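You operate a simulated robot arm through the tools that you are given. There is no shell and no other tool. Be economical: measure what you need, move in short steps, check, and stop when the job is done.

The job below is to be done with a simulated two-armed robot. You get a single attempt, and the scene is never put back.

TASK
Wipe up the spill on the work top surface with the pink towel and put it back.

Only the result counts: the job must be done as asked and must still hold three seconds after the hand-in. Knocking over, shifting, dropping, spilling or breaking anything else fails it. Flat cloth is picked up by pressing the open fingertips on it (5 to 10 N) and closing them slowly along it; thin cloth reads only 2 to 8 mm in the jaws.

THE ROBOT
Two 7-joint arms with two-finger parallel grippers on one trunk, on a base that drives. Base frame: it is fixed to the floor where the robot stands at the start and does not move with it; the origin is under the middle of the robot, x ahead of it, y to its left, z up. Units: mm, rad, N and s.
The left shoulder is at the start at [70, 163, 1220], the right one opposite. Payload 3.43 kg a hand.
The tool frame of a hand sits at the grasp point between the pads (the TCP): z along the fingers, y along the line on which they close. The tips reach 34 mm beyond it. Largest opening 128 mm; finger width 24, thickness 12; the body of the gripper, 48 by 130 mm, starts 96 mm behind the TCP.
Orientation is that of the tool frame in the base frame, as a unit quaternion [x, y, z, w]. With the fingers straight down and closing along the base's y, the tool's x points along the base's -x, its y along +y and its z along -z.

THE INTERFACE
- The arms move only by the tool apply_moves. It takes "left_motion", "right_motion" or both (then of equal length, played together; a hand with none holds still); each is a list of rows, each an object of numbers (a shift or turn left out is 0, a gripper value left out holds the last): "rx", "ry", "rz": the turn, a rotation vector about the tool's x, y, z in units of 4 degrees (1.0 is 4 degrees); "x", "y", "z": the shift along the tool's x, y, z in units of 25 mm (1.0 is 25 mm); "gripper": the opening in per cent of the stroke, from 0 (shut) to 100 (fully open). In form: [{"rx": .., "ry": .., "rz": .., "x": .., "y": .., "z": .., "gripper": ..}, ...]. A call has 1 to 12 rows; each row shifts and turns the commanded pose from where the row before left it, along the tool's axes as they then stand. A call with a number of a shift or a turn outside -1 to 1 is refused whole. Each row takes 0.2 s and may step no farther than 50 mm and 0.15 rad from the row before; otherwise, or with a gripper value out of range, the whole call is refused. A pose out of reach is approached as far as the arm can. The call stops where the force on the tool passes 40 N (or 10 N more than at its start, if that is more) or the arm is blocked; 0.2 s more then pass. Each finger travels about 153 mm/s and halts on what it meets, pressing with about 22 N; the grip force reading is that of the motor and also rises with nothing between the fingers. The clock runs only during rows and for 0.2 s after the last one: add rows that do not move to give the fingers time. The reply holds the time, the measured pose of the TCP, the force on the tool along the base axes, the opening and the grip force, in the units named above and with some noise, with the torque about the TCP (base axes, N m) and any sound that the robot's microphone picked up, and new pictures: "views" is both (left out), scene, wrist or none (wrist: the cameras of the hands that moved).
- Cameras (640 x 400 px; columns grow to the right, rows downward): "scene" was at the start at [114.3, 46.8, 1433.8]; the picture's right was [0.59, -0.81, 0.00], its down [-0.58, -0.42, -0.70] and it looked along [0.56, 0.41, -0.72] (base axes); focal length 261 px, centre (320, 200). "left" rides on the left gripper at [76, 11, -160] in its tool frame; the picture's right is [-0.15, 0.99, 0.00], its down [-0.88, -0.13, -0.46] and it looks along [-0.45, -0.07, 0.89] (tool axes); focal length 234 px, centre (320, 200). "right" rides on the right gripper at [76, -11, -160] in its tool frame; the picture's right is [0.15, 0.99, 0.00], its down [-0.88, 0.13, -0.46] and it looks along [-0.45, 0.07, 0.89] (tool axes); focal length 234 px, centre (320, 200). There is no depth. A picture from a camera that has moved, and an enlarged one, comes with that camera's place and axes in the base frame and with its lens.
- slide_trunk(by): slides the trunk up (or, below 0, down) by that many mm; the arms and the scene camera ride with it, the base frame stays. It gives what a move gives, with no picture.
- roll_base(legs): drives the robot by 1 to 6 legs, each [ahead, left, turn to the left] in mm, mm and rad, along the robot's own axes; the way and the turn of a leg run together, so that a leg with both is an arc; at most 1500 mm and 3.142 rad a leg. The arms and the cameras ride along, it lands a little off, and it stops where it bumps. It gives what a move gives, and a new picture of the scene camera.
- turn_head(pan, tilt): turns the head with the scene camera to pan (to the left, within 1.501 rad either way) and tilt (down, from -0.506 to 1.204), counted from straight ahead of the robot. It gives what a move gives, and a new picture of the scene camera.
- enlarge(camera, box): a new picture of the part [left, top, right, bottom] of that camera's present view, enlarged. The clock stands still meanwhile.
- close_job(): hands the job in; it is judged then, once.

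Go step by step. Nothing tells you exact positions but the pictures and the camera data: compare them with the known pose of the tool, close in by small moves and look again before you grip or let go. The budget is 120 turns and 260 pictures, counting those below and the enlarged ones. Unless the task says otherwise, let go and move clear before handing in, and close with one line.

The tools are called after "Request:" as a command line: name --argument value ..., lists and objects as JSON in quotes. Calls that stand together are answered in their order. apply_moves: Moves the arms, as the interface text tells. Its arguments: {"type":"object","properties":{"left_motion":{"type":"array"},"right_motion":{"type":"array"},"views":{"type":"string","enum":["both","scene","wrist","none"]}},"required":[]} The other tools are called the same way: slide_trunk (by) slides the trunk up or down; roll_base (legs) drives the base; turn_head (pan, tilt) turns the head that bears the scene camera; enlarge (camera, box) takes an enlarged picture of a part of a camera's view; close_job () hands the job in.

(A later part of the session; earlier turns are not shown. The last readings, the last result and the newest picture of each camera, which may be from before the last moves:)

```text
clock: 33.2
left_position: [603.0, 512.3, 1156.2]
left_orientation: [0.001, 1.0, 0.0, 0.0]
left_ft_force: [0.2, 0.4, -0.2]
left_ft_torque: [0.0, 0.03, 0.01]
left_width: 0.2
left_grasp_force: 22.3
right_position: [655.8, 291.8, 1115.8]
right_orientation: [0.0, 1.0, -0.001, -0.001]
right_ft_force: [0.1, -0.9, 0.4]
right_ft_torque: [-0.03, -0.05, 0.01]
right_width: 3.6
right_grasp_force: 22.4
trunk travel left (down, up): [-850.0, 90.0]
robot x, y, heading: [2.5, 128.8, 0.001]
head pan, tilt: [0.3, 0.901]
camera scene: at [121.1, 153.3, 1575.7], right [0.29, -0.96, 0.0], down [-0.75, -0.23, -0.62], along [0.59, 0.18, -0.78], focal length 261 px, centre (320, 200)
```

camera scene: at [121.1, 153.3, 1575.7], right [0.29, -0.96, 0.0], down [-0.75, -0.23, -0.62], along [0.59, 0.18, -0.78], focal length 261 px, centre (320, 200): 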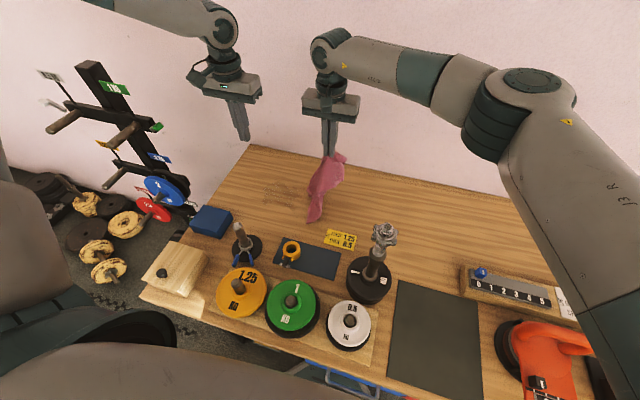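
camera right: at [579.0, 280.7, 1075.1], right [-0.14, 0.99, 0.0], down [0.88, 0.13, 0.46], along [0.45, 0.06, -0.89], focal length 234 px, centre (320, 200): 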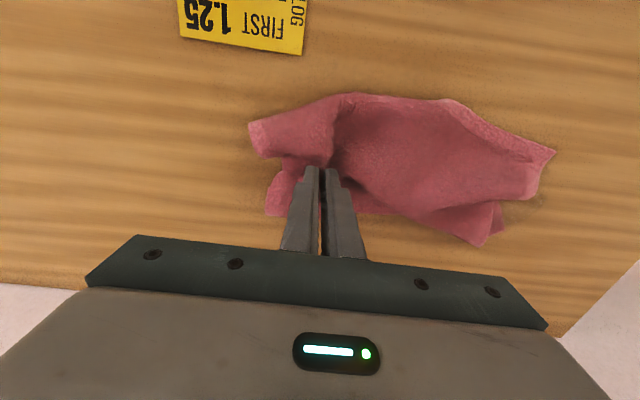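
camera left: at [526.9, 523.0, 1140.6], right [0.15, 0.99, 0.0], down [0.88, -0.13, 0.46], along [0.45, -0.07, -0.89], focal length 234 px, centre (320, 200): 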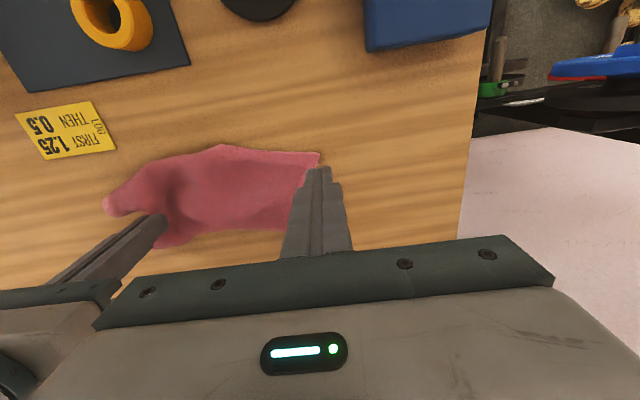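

The towel hangs freely from the right hand and the elbow is far above the post. I'll roll left about 197 mm and begin lowering.

Request:
roll_base --legs '[[0, 197, 0]]'

Request:
apply_moves --right_motion '[{"z": 1}, {"z": 1}, {"z": 1}, {"z": 1}, {"z": 1}, {"z": 1}, {"z": 1}]' --views "both"

```text
clock: 34.8
left_position: [604.5, 705.5, 1156.3]
left_orientation: [0.002, 1.0, 0.001, 0.0]
left_ft_force: [-1.1, -0.4, -0.8]
left_ft_torque: [0.07, 0.02, 0.01]
left_width: 0.0
left_grasp_force: 21.6
right_position: [656.3, 485.2, 1114.7]
right_orientation: [0.002, 1.0, 0.001, 0.0]
right_ft_force: [0.2, -1.1, 0.0]
right_ft_torque: [0.02, -0.01, -0.02]
right_width: 4.0
right_grasp_force: 22.0
trunk travel left (down, up): [-850.0, 90.0]
robot x, y, heading: [-1.2, 329.5, -0.003]
head pan, tilt: [0.3, 0.901]
camera scene: at [121.5, 346.0, 1575.8], right [0.29, -0.96, 0.0], down [-0.75, -0.23, -0.62], along [0.59, 0.18, -0.78], focal length 261 px, centre (320, 200)
```

scene: 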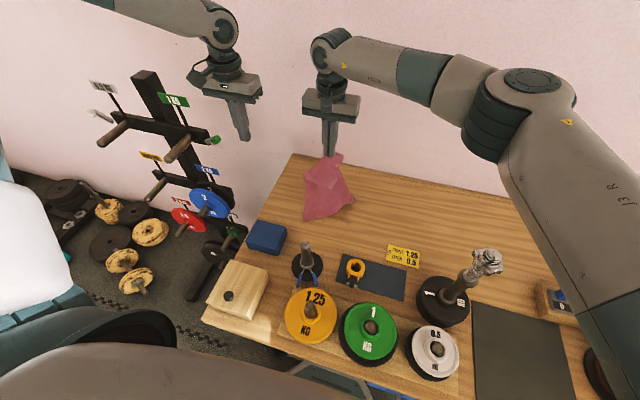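

```text
clock: 36.4
left_position: [604.0, 707.0, 1156.6]
left_orientation: [0.002, 1.0, 0.0, 0.0]
left_ft_force: [1.1, 1.5, 0.3]
left_ft_torque: [-0.02, 0.01, 0.01]
left_width: 0.1
left_grasp_force: 22.0
right_position: [655.3, 487.6, 939.8]
right_orientation: [0.003, 1.0, 0.0, 0.001]
right_ft_force: [-0.4, -0.2, -0.1]
right_ft_torque: [-0.04, 0.0, -0.05]
right_width: 3.8
right_grasp_force: 21.9
trunk travel left (down, up): [-850.0, 90.0]
robot x, y, heading: [2.0, 327.5, -0.001]
head pan, tilt: [0.3, 0.901]
camera scene: at [122.0, 349.8, 1575.7], right [0.29, -0.96, 0.0], down [-0.75, -0.23, -0.62], along [0.59, 0.18, -0.78], focal length 261 px, centre (320, 200)
camera right: at [580.2, 477.3, 1100.0], right [-0.14, 0.99, 0.0], down [0.88, 0.13, 0.46], along [0.45, 0.06, -0.89], focal length 234 px, centre (320, 200)
```

scene: 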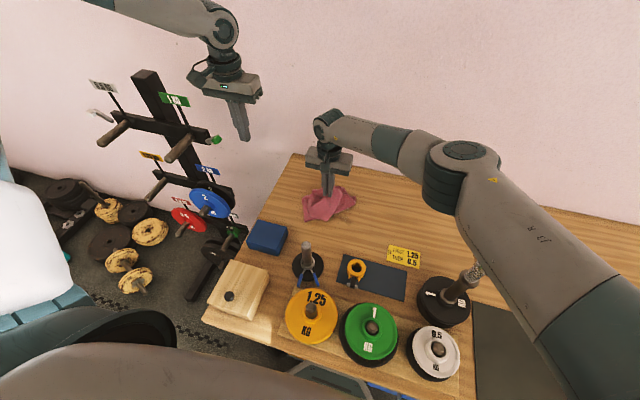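
right: 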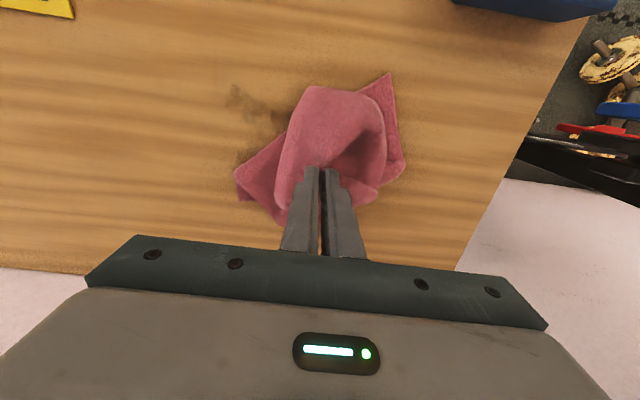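

The towel is bunched over the spill. A darker patch is visible just right of the towel, and I want a closer look at it.

Request:
enlarge --camera "right" --box '[160, 50, 440, 225]'

Request:
enlarge --camera "scene" --box '[270, 140, 430, 250]'

```text
2.29 times, centred on (300, 138) of right
camera zoom: at [580.2, 477.3, 1100.0], right [-0.14, 0.99, 0.0], down [0.88, 0.13, 0.46], along [0.45, 0.06, -0.89], focal length 535 px, centre (366, 343)
```

zoom: 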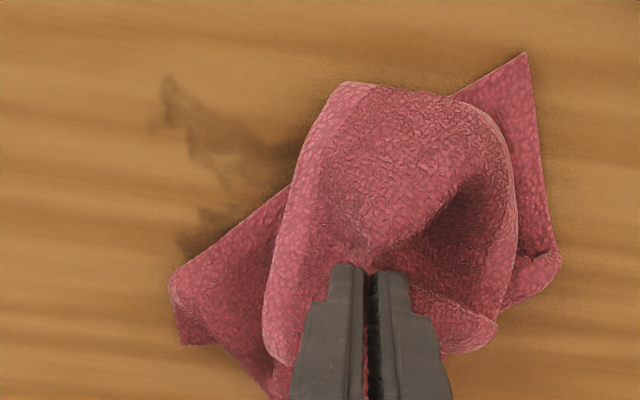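

```text
3.64 times, centred on (350, 195) of scene
camera zoom: at [122.0, 349.8, 1575.7], right [0.29, -0.96, 0.0], down [-0.75, -0.23, -0.62], along [0.59, 0.18, -0.78], focal length 950 px, centre (211, 218)
```

zoom: 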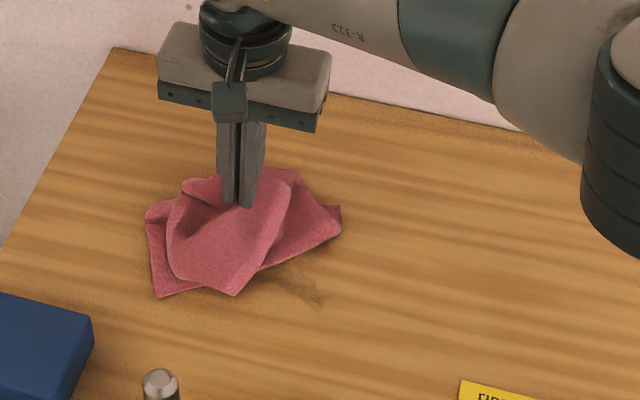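

Some of the stain remains at about x 600–650, y 405–450. I'll press down and wipe the area in strokes.

Request:
apply_moves --right_motion '[{"z": 0.8}, {"z": 0.7}, {"z": 0.3}, {}]' --views "none"

```text
clock: 37.4
left_position: [602.6, 706.6, 1156.8]
left_orientation: [0.001, 1.0, 0.0, 0.001]
left_ft_force: [0.3, 0.1, -0.5]
left_ft_torque: [-0.03, 0.06, -0.01]
left_width: 0.1
left_grasp_force: 21.6
right_position: [655.6, 487.6, 897.9]
right_orientation: [0.002, 1.0, 0.001, 0.002]
right_ft_force: [1.1, -0.3, 26.0]
right_ft_torque: [-0.11, -0.11, -0.07]
right_width: 3.6
right_grasp_force: 22.1
trunk travel left (down, up): [-850.0, 90.0]
robot x, y, heading: [-0.4, 325.9, 0.002]
head pan, tilt: [0.3, 0.901]
```

The bunch is pressed at 26 N. I'll ease off a little and start the strokes.

Request:
apply_moves --right_motion '[{"z": -0.1}, {"x": 0.5, "y": -0.9}, {"x": 0.5, "y": -0.9}, {"x": 0.5, "y": -0.9}, {"x": 0.5, "y": -0.9}, {"y": 1}, {"y": 1}, {"y": 1}, {"y": 1}, {"y": 1}, {"x": -1}, {"y": -1}]' --views "wrist"

```text
clock: 40.0
left_position: [602.2, 706.4, 1156.4]
left_orientation: [0.002, 1.0, 0.001, 0.0]
left_ft_force: [0.0, 0.0, -0.6]
left_ft_torque: [0.07, 0.03, -0.03]
left_width: 0.0
left_grasp_force: 21.9
right_position: [631.0, 497.0, 897.6]
right_orientation: [0.001, 1.0, 0.002, 0.001]
right_ft_force: [-0.8, 7.0, 17.6]
right_ft_torque: [0.22, -0.03, 0.01]
right_width: 3.8
right_grasp_force: 22.1
trunk travel left (down, up): [-850.0, 90.0]
robot x, y, heading: [1.3, 330.3, -0.002]
head pan, tilt: [0.3, 0.901]
camera right: at [554.1, 486.9, 1058.7], right [-0.14, 0.99, 0.0], down [0.88, 0.13, 0.46], along [0.45, 0.07, -0.89], focal length 234 px, centre (320, 200)
```

right: 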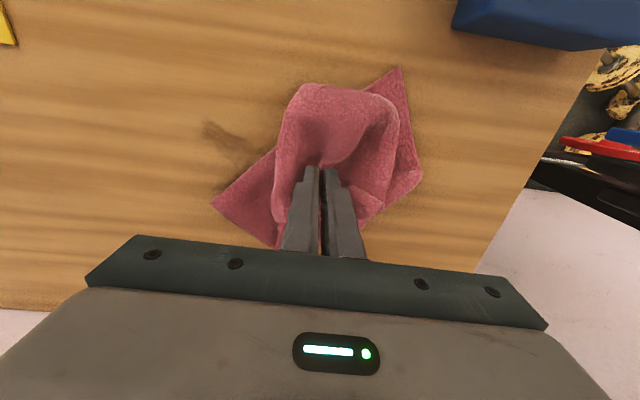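

The stain is shrinking. I'll continue with more strokes through x 590–660, y 390–500.

Request:
apply_moves --right_motion '[{"y": -1}, {"y": -1}, {"y": -1}, {"y": -1}, {"y": -0.6}, {"x": 0.6}, {"y": 1}, {"y": 1}, {"x": 0.6}, {"y": -1}, {"y": -1}, {"x": -0.8, "y": 0.3}]' --views "none"

Request:
apply_moves --right_motion '[{"y": 1}, {"y": 1}, {"y": 1}, {"x": -1}, {"y": -1}, {"y": -1}, {"y": -1}, {"x": -1, "y": 1}, {"y": 1}, {"y": 1}, {"y": 1}, {}]' --views "both"

```text
clock: 42.6
left_position: [601.1, 707.2, 1156.9]
left_orientation: [0.001, 1.0, 0.0, 0.001]
left_ft_force: [1.9, 0.8, 0.9]
left_ft_torque: [-0.01, -0.01, -0.01]
left_width: 0.0
left_grasp_force: 21.9
right_position: [618.6, 387.8, 898.1]
right_orientation: [0.003, 1.0, -0.002, -0.001]
right_ft_force: [-6.7, -4.1, 18.9]
right_ft_torque: [-0.2, 0.15, -0.04]
right_width: 3.6
right_grasp_force: 21.9
trunk travel left (down, up): [-850.0, 90.0]
robot x, y, heading: [0.1, 328.3, -0.003]
head pan, tilt: [0.3, 0.901]
```

```text
clock: 45.2
left_position: [601.7, 705.0, 1157.6]
left_orientation: [0.002, 1.0, 0.001, 0.001]
left_ft_force: [-0.4, 0.1, 0.3]
left_ft_torque: [0.01, 0.01, 0.0]
left_width: 0.0
left_grasp_force: 22.4
right_position: [669.1, 488.8, 898.4]
right_orientation: [0.002, 1.0, 0.002, 0.001]
right_ft_force: [1.0, -2.9, 19.7]
right_ft_torque: [-0.17, -0.1, 0.0]
right_width: 3.6
right_grasp_force: 22.4
trunk travel left (down, up): [-850.0, 90.0]
robot x, y, heading: [0.6, 327.3, -0.004]
head pan, tilt: [0.3, 0.901]
camera scene: at [119.0, 347.0, 1576.0], right [0.29, -0.96, 0.0], down [-0.75, -0.23, -0.62], along [0.59, 0.18, -0.78], focal length 261 px, centre (320, 200)
camera right: at [592.7, 477.8, 1058.3], right [-0.14, 0.99, 0.0], down [0.88, 0.13, 0.46], along [0.45, 0.07, -0.89], focal length 234 px, centre (320, 200)
```

scene: 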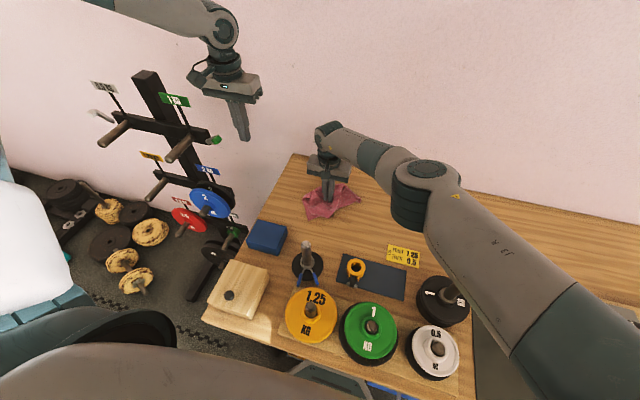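
right: 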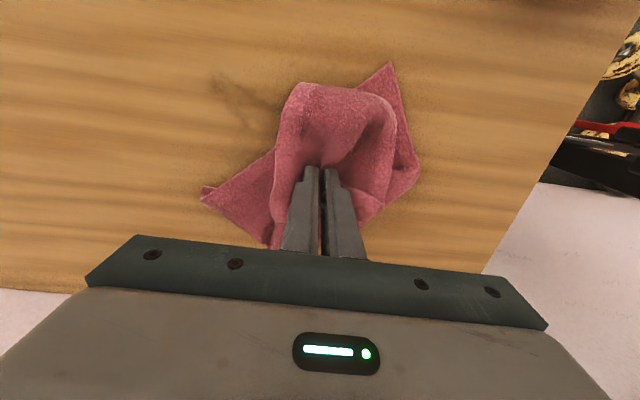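

I'll lift and shift the towel aside to see what remains of the spill.

Request:
apply_moves --right_motion '[{"z": -1}, {"z": -1}, {"z": -1}, {"z": -1}, {"z": -1}, {"z": -1}, {"z": -1, "x": -0.8}, {"z": -1, "x": -0.8}, {"y": 0.8, "x": -0.8}, {"y": 0.8}]' --views "both"

Request:
enlarge --camera "right" --box '[160, 50, 480, 250]'

Request:
enlarge --camera "scene" --box '[270, 140, 430, 240]'

```text
clock: 47.4
left_position: [603.9, 706.2, 1155.4]
left_orientation: [0.002, 1.0, 0.001, 0.001]
left_ft_force: [-0.9, -0.2, -0.1]
left_ft_torque: [0.03, 0.01, -0.04]
left_width: 0.2
left_grasp_force: 22.0
right_position: [717.0, 496.0, 1096.7]
right_orientation: [0.003, 1.0, 0.002, 0.001]
right_ft_force: [-0.1, -0.2, 0.6]
right_ft_torque: [0.01, -0.02, -0.01]
right_width: 3.9
right_grasp_force: 22.4
right hand out of reach, approached as far as the arm can: row 9, 10
trunk travel left (down, up): [-850.0, 90.0]
robot x, y, heading: [-0.9, 325.8, -0.003]
head pan, tilt: [0.3, 0.901]
camera scene: at [122.3, 348.0, 1575.7], right [0.29, -0.96, 0.0], down [-0.75, -0.23, -0.62], along [0.59, 0.18, -0.78], focal length 261 px, centre (320, 200)
camera right: at [640.8, 485.2, 1256.2], right [-0.14, 0.99, 0.0], down [0.88, 0.13, 0.46], along [0.45, 0.07, -0.89], focal length 234 px, centre (320, 200)
```

scene: 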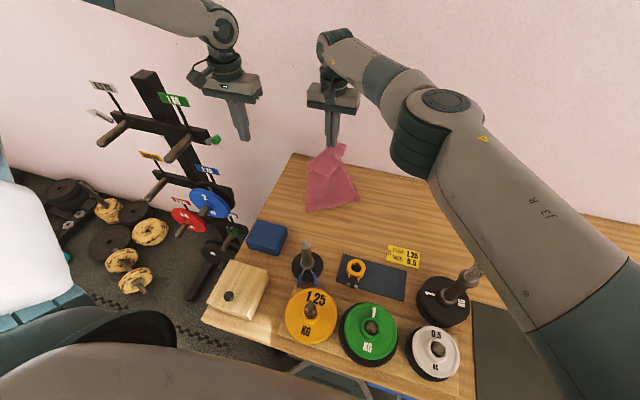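
right: 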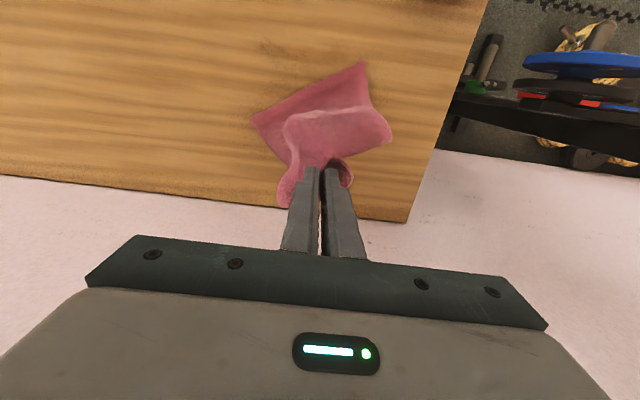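

```text
2.00 times, centred on (320, 150) of right
camera zoom: at [640.8, 485.2, 1256.2], right [-0.14, 0.99, 0.0], down [0.88, 0.13, 0.46], along [0.45, 0.07, -0.89], focal length 468 px, centre (320, 300)
```

zoom: 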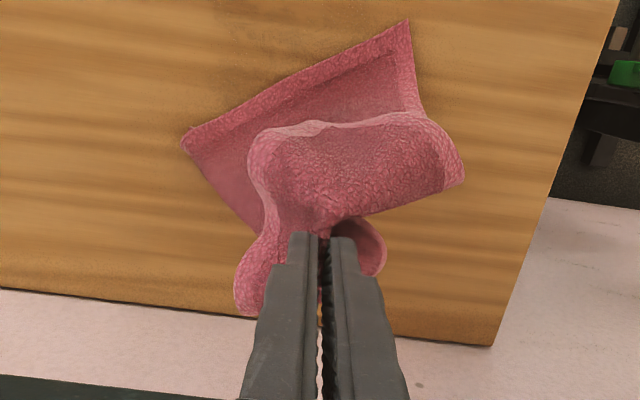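

```text
4.00 times, centred on (350, 190) of scene
camera zoom: at [122.3, 348.0, 1575.7], right [0.29, -0.96, 0.0], down [-0.75, -0.23, -0.62], along [0.59, 0.18, -0.78], focal length 1045 px, centre (200, 240)
```

zoom: 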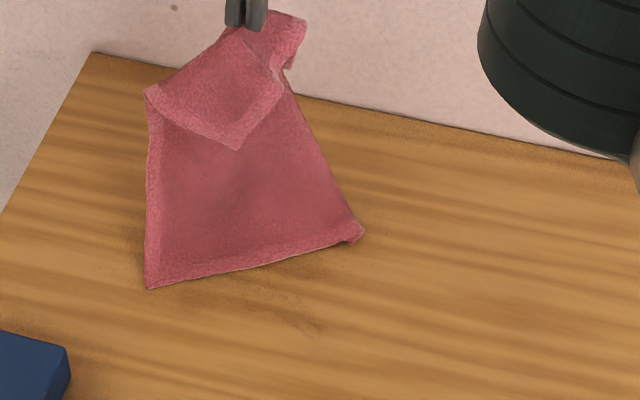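

Request:
enlarge --camera "left" --box '[0, 0, 400, 250]'

Request:
roll_base --legs '[[0, 120, 0]]'

Request:
enlarge --camera "scene" --box '[280, 120, 480, 250]'

Request:
enlarge --camera "right" --box '[0, 0, 400, 250]'

```text
1.60 times, centred on (200, 125) of left
camera zoom: at [529.4, 716.6, 1315.0], right [0.15, 0.99, 0.0], down [0.88, -0.13, 0.46], along [0.45, -0.07, -0.89], focal length 375 px, centre (512, 320)
```

zoom: 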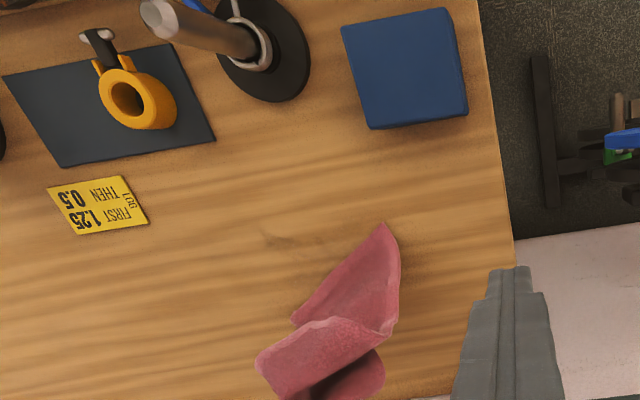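

```text
clock: 48.5
left_position: [605.6, 777.3, 1157.2]
left_orientation: [0.003, 1.0, 0.002, 0.0]
left_ft_force: [0.7, 0.6, 0.2]
left_ft_torque: [0.04, 0.02, -0.02]
left_width: 0.2
left_grasp_force: 22.5
right_position: [720.1, 567.3, 1097.4]
right_orientation: [0.005, 1.0, 0.003, 0.0]
right_ft_force: [-0.2, -0.3, -1.0]
right_ft_torque: [0.02, 0.04, 0.01]
right_width: 4.0
right_grasp_force: 22.2
trunk travel left (down, up): [-850.0, 90.0]
robot x, y, heading: [0.6, 407.0, 0.001]
head pan, tilt: [0.3, 0.901]
stopped in leg 1: the robot was blocked; the commanded pose is now the measured one
camera scene: at [123.9, 419.4, 1575.7], right [0.29, -0.96, 0.0], down [-0.75, -0.23, -0.62], along [0.59, 0.19, -0.78], focal length 261 px, centre (320, 200)
```

scene: 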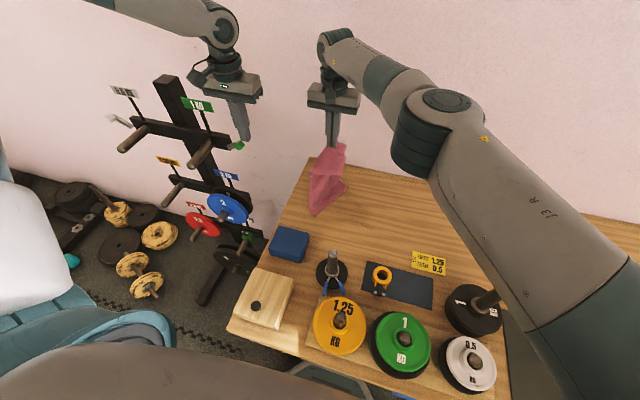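

```text
3.08 times, centred on (380, 185) of scene
camera zoom: at [123.9, 419.4, 1575.7], right [0.29, -0.96, 0.0], down [-0.75, -0.23, -0.62], along [0.59, 0.19, -0.78], focal length 804 px, centre (135, 246)
```

zoom: 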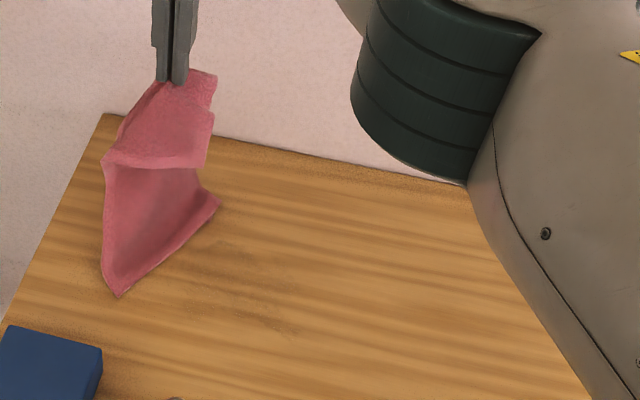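

```text
1.60 times, centred on (200, 125) of right
camera zoom: at [643.0, 556.2, 1256.2], right [-0.14, 0.99, 0.01], down [0.88, 0.12, 0.46], along [0.45, 0.07, -0.89], focal length 375 px, centre (512, 320)
```

zoom: 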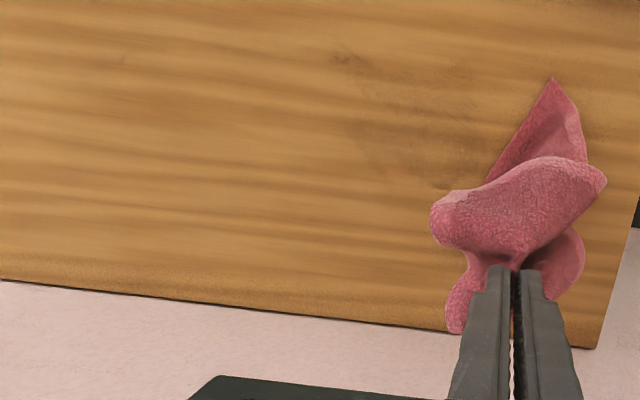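

The spill has faded but smears remain around x 605–705, y 400–510. I'll roll back 75 mm and do a more systematic wipe.

Request:
roll_base --legs '[[0, -95, 0]]'

Request:
apply_moves --right_motion '[{"z": 1, "x": 0.5}, {"z": 1, "x": 0.5}, {"z": 1, "x": 0.5}, {"z": 1}, {"z": 1}, {"z": 1}, {"z": 1}, {"z": 0.8}, {}]' --views "wrist"

```text
clock: 49.6
left_position: [602.8, 692.4, 1154.6]
left_orientation: [0.001, 1.0, -0.001, -0.001]
left_ft_force: [-0.9, -0.3, -0.5]
left_ft_torque: [0.03, 0.0, 0.01]
left_width: 0.0
left_grasp_force: 22.3
right_position: [714.7, 482.5, 1096.3]
right_orientation: [0.002, 1.0, 0.0, 0.001]
right_ft_force: [-0.8, 0.4, -0.4]
right_ft_torque: [-0.01, -0.03, -0.02]
right_width: 3.8
right_grasp_force: 21.5
trunk travel left (down, up): [-850.0, 90.0]
robot x, y, heading: [2.4, 308.5, 0.001]
head pan, tilt: [0.3, 0.901]
camera scene: at [121.3, 335.5, 1575.7], right [0.3, -0.96, 0.0], down [-0.75, -0.23, -0.62], along [0.59, 0.18, -0.78], focal length 261 px, centre (320, 200)
```

scene: 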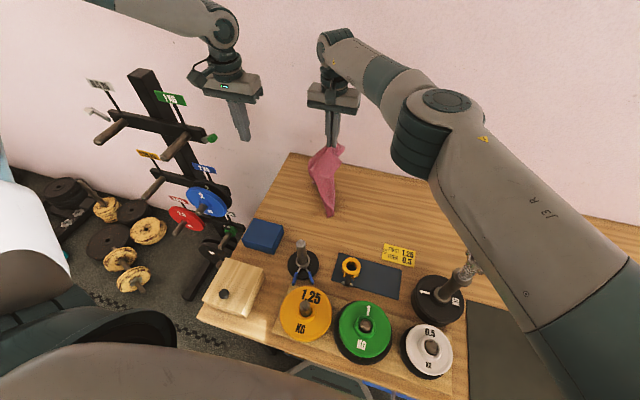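

```text
clock: 51.6
left_position: [602.6, 690.2, 1158.4]
left_orientation: [0.001, 1.0, -0.001, 0.0]
left_ft_force: [0.1, 0.4, -1.0]
left_ft_torque: [0.0, 0.0, 0.01]
left_width: 0.0
left_grasp_force: 22.4
right_position: [676.7, 480.4, 904.0]
right_orientation: [0.001, 1.0, 0.002, 0.004]
right_ft_force: [2.1, 2.8, 21.9]
right_ft_torque: [0.02, -0.29, 0.03]
right_width: 3.6
right_grasp_force: 22.4
trunk travel left (down, up): [-850.0, 90.0]
robot x, y, heading: [-2.0, 309.0, -0.002]
head pan, tilt: [0.3, 0.901]
camera right: at [599.4, 469.2, 1063.8], right [-0.14, 0.99, 0.0], down [0.88, 0.13, 0.46], along [0.46, 0.07, -0.89], focal length 234 px, centre (320, 200)
```

right: 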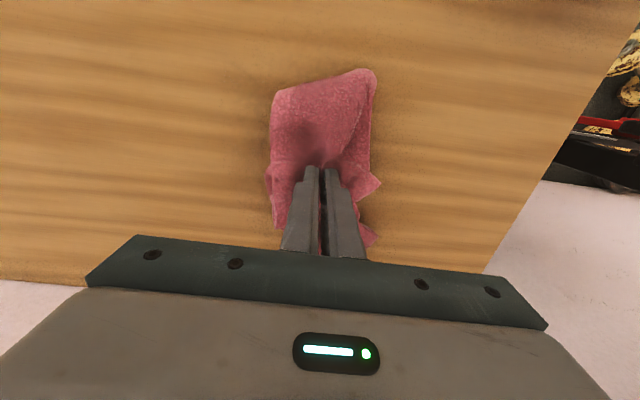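

Raster wiping now, in strokes along x.

Request:
apply_moves --right_motion '[{"y": 0.8}, {"y": 0.6}, {"x": 1}, {"x": 1}, {"x": 1}, {"y": -0.7}, {"x": -1}, {"x": -1}, {"x": -1}, {"x": -0.8}, {"y": -0.7}, {"x": 1}]' --views "none"

Request:
apply_moves --right_motion '[{"x": 1}, {"x": 1}, {"x": 1}, {"y": -0.7}, {"x": -1}, {"x": -1}, {"x": -1}, {"x": -1}, {"y": -0.7}, {"x": 1}, {"x": 1}, {"x": 1}]' --views "none"

Request:
apply_moves --right_motion '[{"x": 1}, {"y": -0.7}, {"x": -1}, {"x": -1}, {"x": -1}, {"x": -1}, {"y": -0.7}, {"x": 1}, {"x": 1}, {"x": 1}, {"x": 1}, {}]' --views "none"

Request:
apply_moves --right_motion '[{"y": -0.6}, {"x": -1}, {"x": -1}, {"y": 0.4}, {"x": 1}, {"x": 1}, {"y": 0.4}, {"x": -1}, {"x": -1}, {"x": -1}, {"y": 1}, {"y": 1}]' --views "wrist"

```text
clock: 54.2
left_position: [602.7, 689.1, 1155.8]
left_orientation: [0.002, 1.0, -0.001, 0.001]
left_ft_force: [-0.1, -0.4, -0.3]
left_ft_torque: [0.03, -0.02, -0.01]
left_width: 0.0
left_grasp_force: 22.5
right_position: [664.1, 448.8, 904.8]
right_orientation: [0.001, 1.0, 0.001, 0.001]
right_ft_force: [0.2, 0.0, 1.0]
right_ft_torque: [-0.01, -0.05, 0.0]
right_width: 3.9
right_grasp_force: 21.8
right hand out of reach, approached as far as the arm can: row 1, 2, 10
trunk travel left (down, up): [-850.0, 90.0]
robot x, y, heading: [4.4, 307.5, 0.001]
head pan, tilt: [0.3, 0.901]
```

```text
clock: 56.8
left_position: [602.5, 689.6, 1156.4]
left_orientation: [0.001, 1.0, 0.0, 0.0]
left_ft_force: [0.0, 0.5, 0.1]
left_ft_torque: [0.02, -0.03, -0.01]
left_width: 0.2
left_grasp_force: 22.0
right_position: [613.2, 414.1, 904.2]
right_orientation: [0.001, 1.0, 0.001, 0.001]
right_ft_force: [1.1, 0.7, 1.0]
right_ft_torque: [0.02, -0.01, 0.01]
right_width: 3.6
right_grasp_force: 22.0
trunk travel left (down, up): [-850.0, 90.0]
robot x, y, heading: [2.7, 311.8, 0.001]
head pan, tilt: [0.3, 0.901]
```

```text
clock: 59.4
left_position: [602.5, 691.5, 1154.9]
left_orientation: [0.001, 1.0, -0.001, 0.0]
left_ft_force: [0.1, -0.3, 0.4]
left_ft_torque: [-0.03, 0.01, 0.02]
left_width: 0.1
left_grasp_force: 21.7
right_position: [588.0, 379.9, 903.8]
right_orientation: [0.003, 1.0, 0.001, 0.001]
right_ft_force: [0.5, -0.7, -0.5]
right_ft_torque: [0.0, -0.02, 0.0]
right_width: 3.7
right_grasp_force: 22.2
trunk travel left (down, up): [-850.0, 90.0]
robot x, y, heading: [-0.0, 312.6, 0.002]
head pan, tilt: [0.3, 0.901]
```

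```text
clock: 62.0
left_position: [602.7, 691.9, 1156.2]
left_orientation: [0.0, 1.0, -0.001, 0.0]
left_ft_force: [0.9, -0.2, 0.4]
left_ft_torque: [0.01, -0.01, -0.02]
left_width: 0.1
left_grasp_force: 22.2
right_position: [663.1, 434.4, 904.4]
right_orientation: [0.002, 1.0, 0.0, 0.001]
right_ft_force: [0.4, 0.3, 0.3]
right_ft_torque: [0.0, -0.01, 0.0]
right_width: 3.5
right_grasp_force: 21.6
trunk travel left (down, up): [-850.0, 90.0]
robot x, y, heading: [4.1, 310.6, 0.002]
head pan, tilt: [0.3, 0.901]
camera right: at [587.2, 424.9, 1063.9], right [-0.14, 0.99, 0.0], down [0.88, 0.13, 0.46], along [0.45, 0.07, -0.89], focal length 234 px, centre (320, 200)
```

right: 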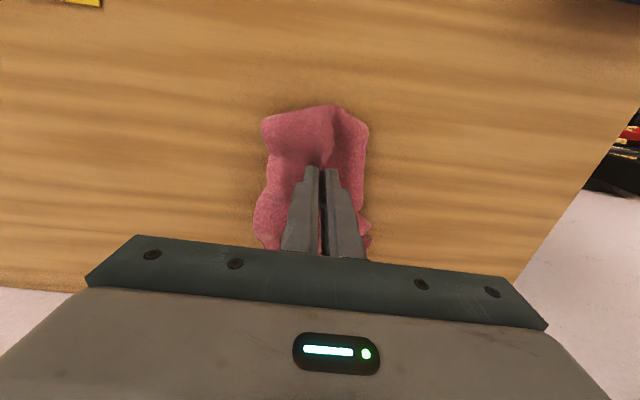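

The surface looks much cleaner. I'll enlarge to check for residue.

Request:
enlarge --camera "right" --box '[180, 70, 500, 270]'

Request:
enlarge --camera "scene" --box '[270, 140, 430, 240]'

Request:
enlarge --camera "left" --box '[100, 100, 340, 250]'

```text
2.00 times, centred on (340, 170) of right
camera zoom: at [587.2, 424.9, 1063.9], right [-0.14, 0.99, 0.0], down [0.88, 0.13, 0.46], along [0.45, 0.07, -0.89], focal length 468 px, centre (280, 260)
```

zoom: 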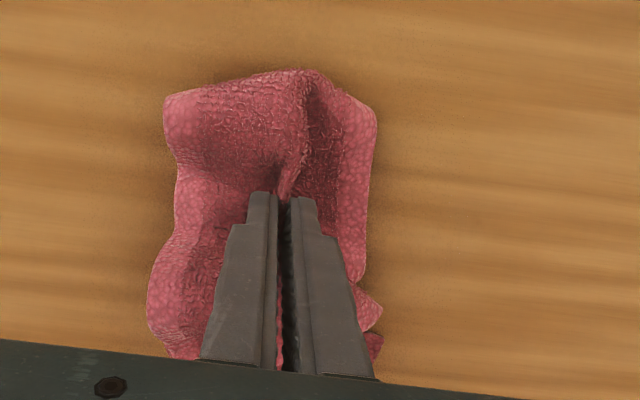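

```text
4.00 times, centred on (350, 190) of scene
camera zoom: at [121.2, 334.9, 1575.7], right [0.3, -0.96, 0.0], down [-0.75, -0.23, -0.62], along [0.59, 0.18, -0.78], focal length 1045 px, centre (200, 240)
```

zoom: 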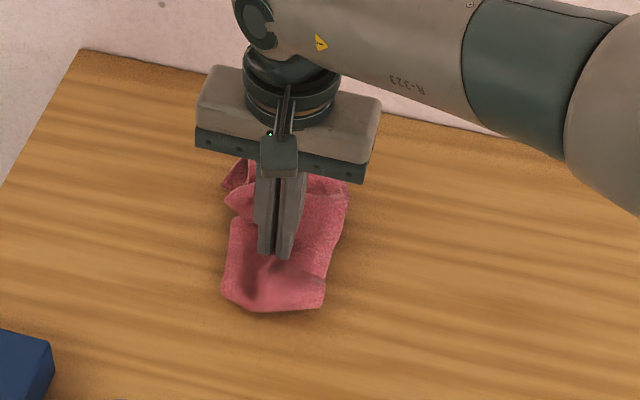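

```text
2.67 times, centred on (220, 175) of left
camera zoom: at [527.5, 702.9, 1314.8], right [0.15, 0.99, 0.0], down [0.88, -0.13, 0.46], along [0.45, -0.07, -0.89], focal length 624 px, centre (587, 267)
```

zoom: 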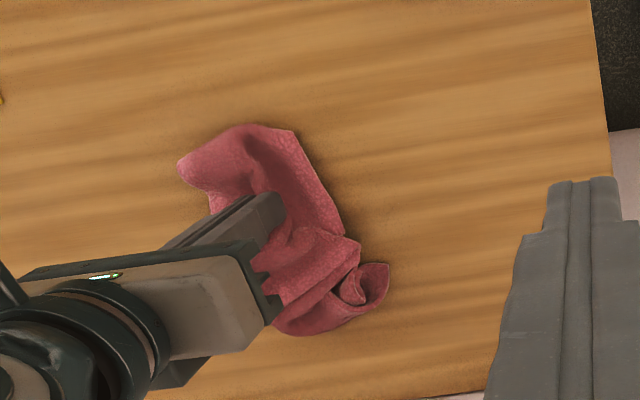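

The visible area is clean. I'll lift the towel and check underneath.

Request:
apply_moves --right_motion '[{"z": -1}, {"z": -1}, {"z": -1}, {"z": -1}, {"z": -1}, {"z": -1}, {"z": -1}, {"z": -1}, {"z": -1}, {"z": -1}, {"z": -1}, {"z": -0.6}]' --views "both"

Request:
enlarge --camera "right" --box '[180, 50, 500, 250]'

Request:
enlarge --camera "left" --box '[60, 80, 340, 255]'

```text
clock: 64.6
left_position: [601.8, 691.8, 1156.2]
left_orientation: [0.001, 1.0, -0.001, 0.0]
left_ft_force: [-0.2, -0.9, 0.6]
left_ft_torque: [0.01, -0.03, -0.01]
left_width: 0.1
left_grasp_force: 21.9
right_position: [664.0, 433.1, 1194.9]
right_orientation: [0.002, 1.0, 0.001, 0.0]
right_ft_force: [-0.5, 0.0, -0.1]
right_ft_torque: [0.03, 0.04, 0.01]
right_width: 3.9
right_grasp_force: 22.4
trunk travel left (down, up): [-850.0, 90.0]
robot x, y, heading: [2.3, 311.3, -0.003]
head pan, tilt: [0.3, 0.901]
camera scene: at [121.5, 333.1, 1575.7], right [0.3, -0.96, 0.0], down [-0.75, -0.23, -0.62], along [0.59, 0.18, -0.78], focal length 261 px, centre (320, 200)
camera right: at [587.8, 423.0, 1354.5], right [-0.14, 0.99, 0.0], down [0.88, 0.13, 0.46], along [0.45, 0.07, -0.89], focal length 234 px, centre (320, 200)
```

scene: 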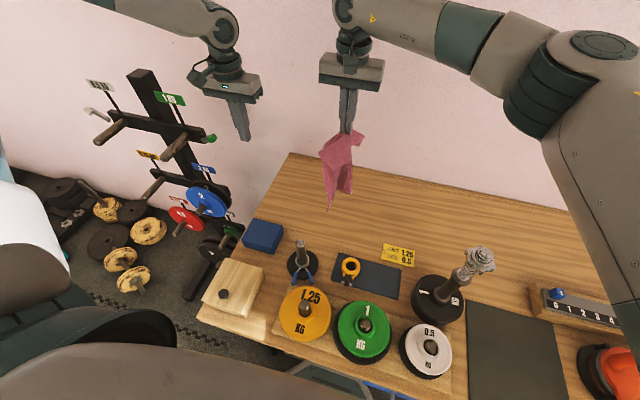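
right: 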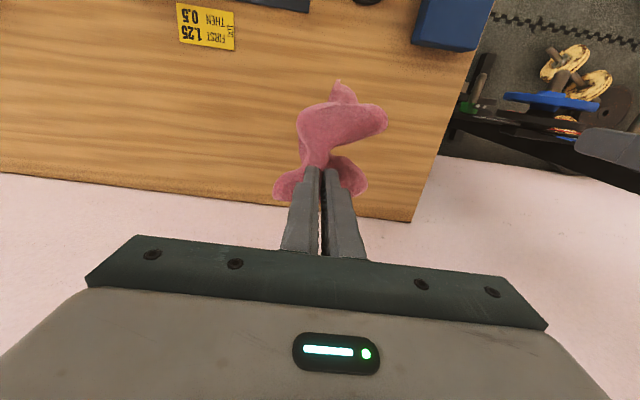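

```text
2.00 times, centred on (340, 150) of right
camera zoom: at [587.8, 423.0, 1354.5], right [-0.14, 0.99, 0.0], down [0.88, 0.13, 0.46], along [0.45, 0.07, -0.89], focal length 468 px, centre (280, 300)
```

zoom: 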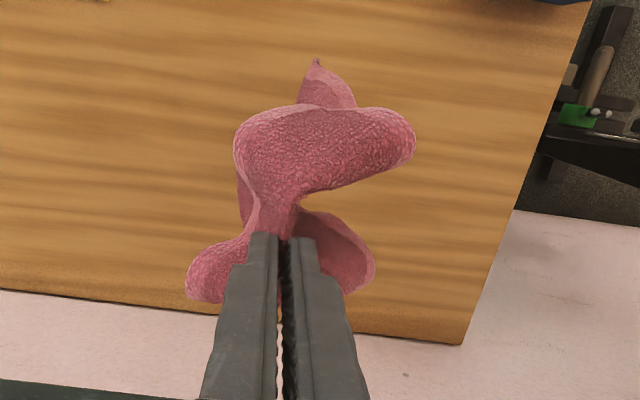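

```text
2.29 times, centred on (200, 168) of left
camera zoom: at [527.7, 701.5, 1315.2], right [0.15, 0.99, 0.0], down [0.88, -0.13, 0.46], along [0.45, -0.07, -0.89], focal length 535 px, centre (594, 274)
```

zoom: 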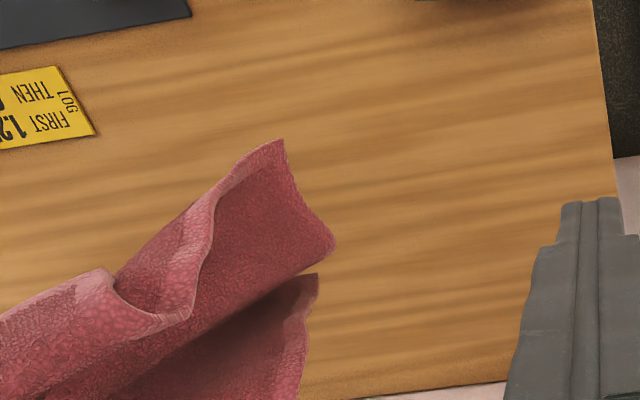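

The spill is gone. Now the return: I'll raise the trunk a little so the towel clears everything, then roll back right with the hanging towel.

Request:
slide_trunk --by 60

Request:
roll_base --legs '[[0, -310, 0]]'

```text
clock: 65.6
left_position: [603.0, 690.5, 1214.9]
left_orientation: [0.0, 1.0, -0.001, -0.001]
left_ft_force: [0.8, 0.0, 0.0]
left_ft_torque: [0.02, -0.03, 0.02]
left_width: 0.0
left_grasp_force: 21.6
right_position: [664.2, 432.9, 1253.7]
right_orientation: [0.002, 1.0, 0.001, 0.0]
right_ft_force: [0.1, 0.5, -0.7]
right_ft_torque: [-0.02, -0.02, 0.02]
right_width: 3.9
right_grasp_force: 21.4
trunk travel left (down, up): [-910.0, 30.0]
robot x, y, heading: [-0.5, 311.2, 0.0]
head pan, tilt: [0.3, 0.901]
```

```text
clock: 67.7
left_position: [602.4, 383.0, 1214.2]
left_orientation: [0.0, 1.0, -0.002, 0.0]
left_ft_force: [-0.7, -0.5, 0.0]
left_ft_torque: [-0.03, 0.0, -0.05]
left_width: 0.1
left_grasp_force: 22.1
right_position: [663.3, 127.8, 1254.9]
right_orientation: [0.001, 1.0, 0.0, 0.0]
right_ft_force: [0.0, -0.1, -0.2]
right_ft_torque: [-0.01, 0.02, 0.02]
right_width: 3.7
right_grasp_force: 22.5
trunk travel left (down, up): [-910.0, 30.0]
robot x, y, heading: [1.5, 0.7, 0.007]
head pan, tilt: [0.3, 0.901]
camera scene: at [122.1, 25.6, 1635.6], right [0.3, -0.95, 0.0], down [-0.75, -0.23, -0.62], along [0.59, 0.18, -0.78], focal length 261 px, centre (320, 200)
```

scene: 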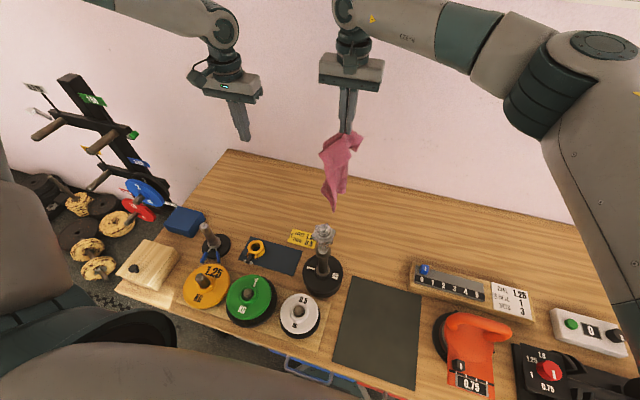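

All clear. I'll move the hanging towel over the left part of its original place and lower until the hem is near the surface.

Request:
apply_moves --right_motion '[{"y": 0.95, "z": 0.75}, {"y": 0.95, "z": 0.75}, {"y": 0.95, "z": 0.75}, {"y": 0.95, "z": 0.75}, {}, {}]' --views "both"

Request:
enlarge --camera "left" --box '[60, 80, 640, 300]'

```text
clock: 69.1
left_position: [601.4, 380.8, 1216.0]
left_orientation: [0.0, 1.0, 0.0, 0.0]
left_ft_force: [0.0, 0.4, -0.2]
left_ft_torque: [-0.01, -0.02, 0.02]
left_width: 0.0
left_grasp_force: 21.9
right_position: [664.5, 220.0, 1178.1]
right_orientation: [0.001, 1.0, 0.001, 0.0]
right_ft_force: [0.3, -0.6, -0.9]
right_ft_torque: [0.03, 0.02, -0.01]
right_width: 3.7
right_grasp_force: 21.9
trunk travel left (down, up): [-910.0, 30.0]
robot x, y, heading: [-0.4, 1.1, 0.005]
head pan, tilt: [0.3, 0.901]
camera scene: at [122.0, 21.5, 1635.7], right [0.3, -0.95, 0.0], down [-0.75, -0.23, -0.62], along [0.59, 0.19, -0.78], focal length 261 px, centre (320, 200)
camera right: at [588.6, 208.5, 1338.5], right [-0.15, 0.99, 0.0], down [0.88, 0.13, 0.46], along [0.45, 0.07, -0.89], focal length 234 px, centre (320, 200)
```

scene: 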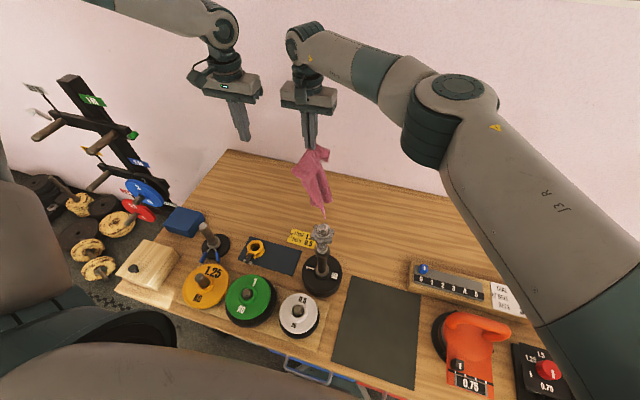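
right: 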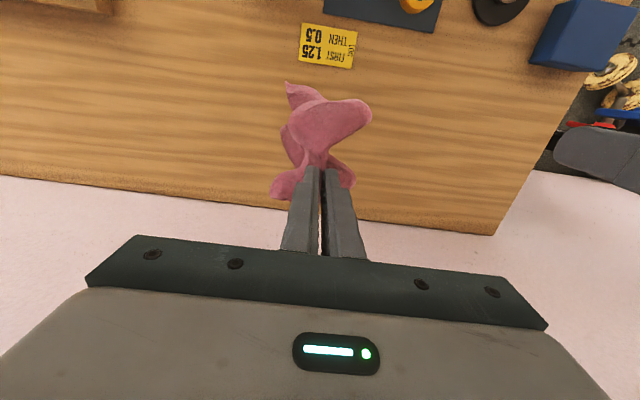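

```text
1.10 times, centred on (350, 190) of left
camera zoom: at [527.5, 391.0, 1375.3], right [0.15, 0.99, 0.0], down [0.88, -0.13, 0.46], along [0.45, -0.07, -0.89], focal length 258 px, centre (287, 211)
```

zoom: 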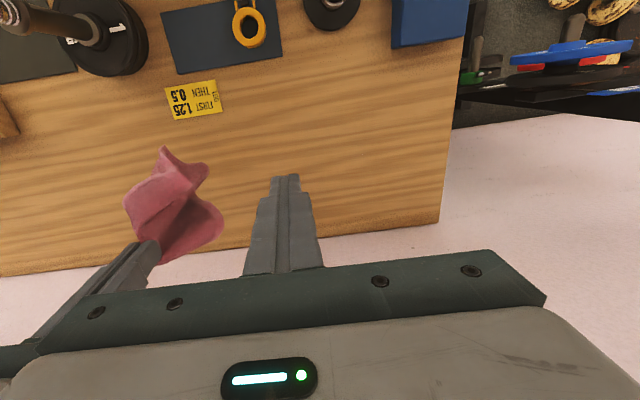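

The spill spot is clean in this view too. I'll lay the towel down, lowering while moving right.

Request:
apply_moves --right_motion '[{"z": 0.8}, {"y": -0.8, "z": 0.9}, {"y": -0.9, "z": 0.9}, {"y": -0.9, "z": 0.9}, {"y": -0.9, "z": 0.9}, {"y": -0.9, "z": 0.9}, {"y": -0.9, "z": 0.9}, {"y": -0.8, "z": 0.9}, {"y": -0.8, "z": 0.9}, {"y": -0.8, "z": 0.9}, {"y": -0.7, "z": 0.9}, {"y": -0.6, "z": 0.9}]' --views "both"

```text
clock: 71.7
left_position: [603.4, 380.6, 1215.0]
left_orientation: [0.0, 1.0, 0.0, -0.001]
left_ft_force: [-0.1, 0.0, -0.2]
left_ft_torque: [-0.01, 0.02, 0.0]
left_width: 0.1
left_grasp_force: 22.0
right_position: [664.6, -4.3, 911.7]
right_orientation: [0.0, 1.0, 0.001, 0.0]
right_ft_force: [0.6, 0.6, 0.6]
right_ft_torque: [0.06, 0.0, -0.02]
right_width: 3.9
right_grasp_force: 22.2
trunk travel left (down, up): [-910.0, 30.0]
robot x, y, heading: [-2.1, -0.8, -0.001]
head pan, tilt: [0.3, 0.901]
camera scene: at [122.3, 22.1, 1635.7], right [0.3, -0.95, 0.0], down [-0.75, -0.23, -0.62], along [0.59, 0.18, -0.78], focal length 261 px, centre (320, 200)
camera right: at [587.6, -15.9, 1071.0], right [-0.15, 0.99, 0.0], down [0.88, 0.13, 0.46], along [0.45, 0.07, -0.89], focal length 234 px, centre (320, 200)
```

scene: 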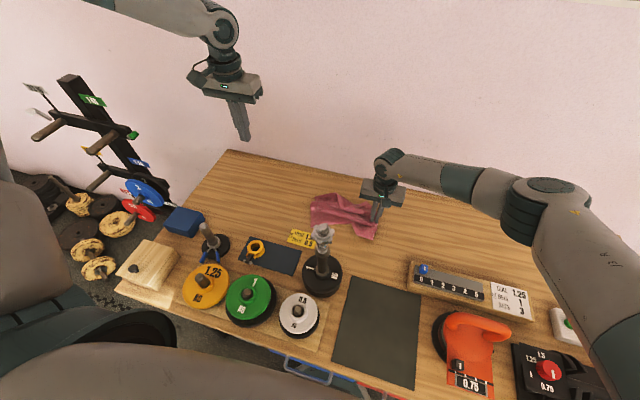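
right: 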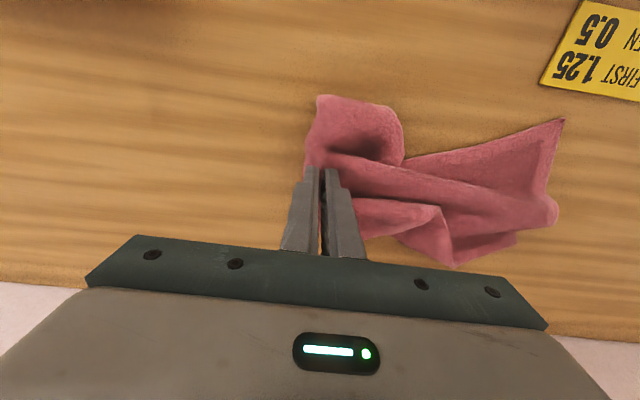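

The towel is laid out roughly in place, with its left edge at y ≈ 200–220. I'll set it down, release and look.

Request:
apply_moves --right_motion '[{"y": -0.5, "z": 0.3}, {"z": 0.3}, {"gripper": 10}, {"gripper": 25}, {"gripper": 35}, {"z": -0.6}, {"z": -1}, {"z": -1}, {"z": -1}, {"z": -1}, {"z": -1}, {"z": -1}]' --views "wrist"

```text
clock: 74.3
left_position: [602.2, 381.3, 1215.7]
left_orientation: [-0.001, 1.0, 0.0, 0.0]
left_ft_force: [0.4, 0.6, -0.8]
left_ft_torque: [-0.02, 0.01, 0.0]
left_width: 0.0
left_grasp_force: 21.9
right_position: [662.8, -17.7, 1061.8]
right_orientation: [0.0, 1.0, 0.001, 0.001]
right_ft_force: [-0.3, 0.8, -0.1]
right_ft_torque: [-0.03, -0.02, 0.02]
right_width: 44.9
right_grasp_force: 0.1
trunk travel left (down, up): [-910.0, 30.0]
robot x, y, heading: [0.9, 2.7, 0.005]
head pan, tilt: [0.3, 0.901]
camera right: at [587.1, -27.9, 1221.6], right [-0.15, 0.99, 0.0], down [0.88, 0.13, 0.46], along [0.45, 0.07, -0.89], focal length 234 px, centre (320, 200)
```

right: 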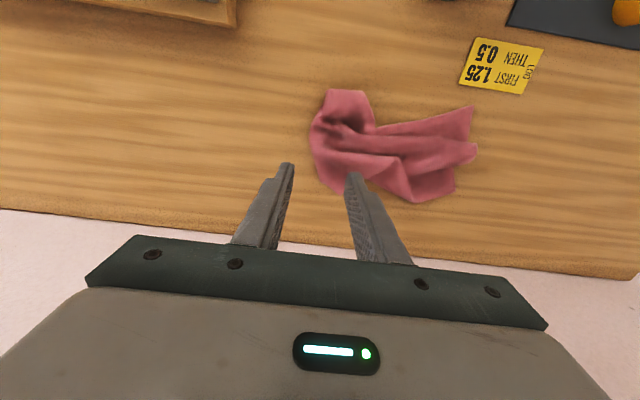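

Request:
enlarge --camera "right" --box '[270, 20, 590, 220]'

Request:
enlarge --camera "scene" --box '[260, 160, 420, 260]'

```text
2.00 times, centred on (430, 120) of right
camera zoom: at [587.1, -27.9, 1221.6], right [-0.15, 0.99, 0.0], down [0.88, 0.13, 0.46], along [0.45, 0.07, -0.89], focal length 468 px, centre (100, 360)
```

zoom: 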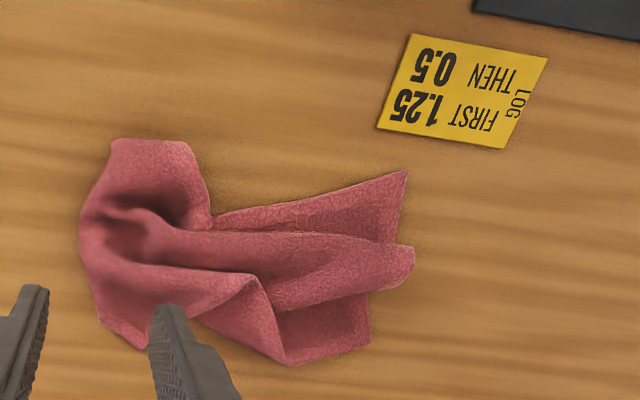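

```text
4.00 times, centred on (340, 210) of scene
camera zoom: at [121.4, 22.7, 1635.7], right [0.3, -0.95, 0.0], down [-0.75, -0.23, -0.62], along [0.59, 0.18, -0.78], focal length 1045 px, centre (240, 160)
```

zoom: 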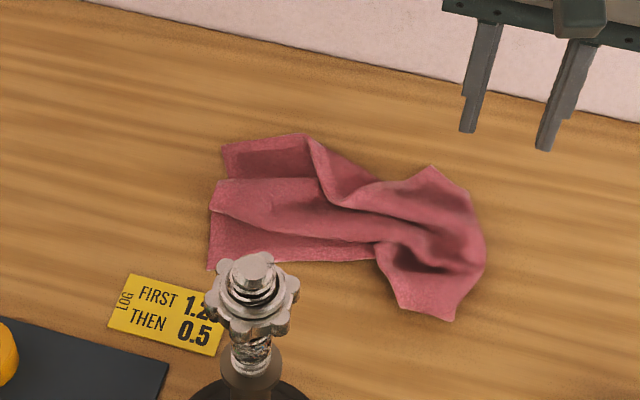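

The towel spans x 585–750, y −25–227, close to its original place but gathered. I'll spread it by pulling its near corners outward, starting with the near-right one.

Request:
apply_moves --right_motion '[{"x": 0.7, "y": 0.35}, {"x": 0.7, "y": 0.35}, {"x": 0.6, "y": 0.3}, {"z": 1}, {"z": 1}, {"z": 1}, {"z": 1}, {"z": 1}, {"z": 0.6}, {}]' --views "wrist"

```text
clock: 76.5
left_position: [601.7, 380.7, 1215.0]
left_orientation: [0.0, 1.0, -0.001, 0.0]
left_ft_force: [-0.8, 0.1, 0.0]
left_ft_torque: [-0.01, 0.02, -0.01]
left_width: 0.0
left_grasp_force: 21.6
right_position: [613.8, 7.3, 920.1]
right_orientation: [0.001, 1.0, 0.001, 0.001]
right_ft_force: [-0.5, 0.3, -0.2]
right_ft_torque: [-0.01, -0.02, 0.01]
right_width: 44.9
right_grasp_force: 0.1
trunk travel left (down, up): [-910.0, 30.0]
robot x, y, heading: [2.1, 0.3, 0.004]
head pan, tilt: [0.3, 0.901]
camera right: at [538.3, -3.5, 1080.2], right [-0.15, 0.99, 0.0], down [0.88, 0.13, 0.46], along [0.45, 0.07, -0.89], focal length 234 px, centre (320, 200)
```

right: 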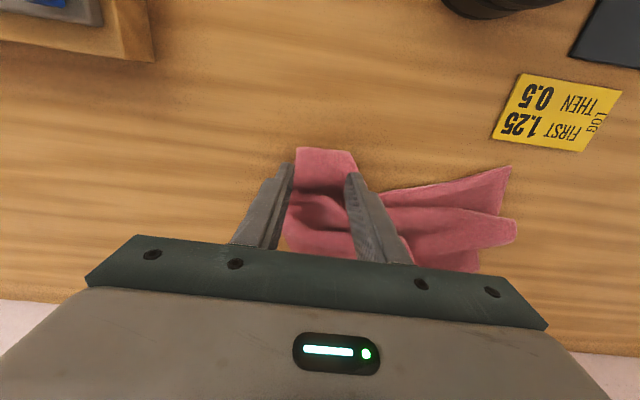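

The fingers straddle the near-right flap, so I'll lower and close on it.

Request:
apply_moves --right_motion '[{"z": 0.6}, {"z": 0.55}, {"gripper": 28}, {"gripper": 22}, {"gripper": 16}, {"gripper": 10}, {"gripper": 5}, {"gripper": 0}, {}, {}]' --views "wrist"

```text
clock: 78.7
left_position: [602.3, 381.1, 1216.0]
left_orientation: [0.0, 1.0, -0.001, 0.0]
left_ft_force: [0.3, -0.3, 0.2]
left_ft_torque: [0.04, -0.01, -0.02]
left_width: 0.0
left_grasp_force: 21.8
right_position: [614.7, 9.0, 892.5]
right_orientation: [0.001, 1.0, 0.0, 0.001]
right_ft_force: [0.0, 0.5, 3.8]
right_ft_torque: [0.01, 0.0, -0.01]
right_width: 5.2
right_grasp_force: 22.4
trunk travel left (down, up): [-910.0, 30.0]
robot x, y, heading: [-0.1, 3.1, 0.001]
head pan, tilt: [0.3, 0.901]
camera right: at [538.6, -2.8, 1052.1], right [-0.15, 0.99, 0.0], down [0.88, 0.13, 0.46], along [0.45, 0.07, -0.89], focal length 234 px, centre (320, 200)
```

right: 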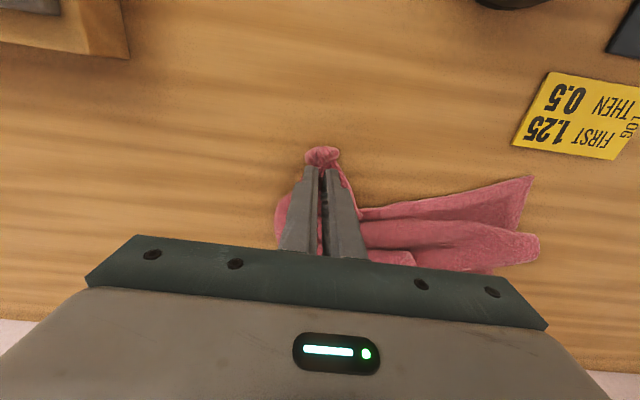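

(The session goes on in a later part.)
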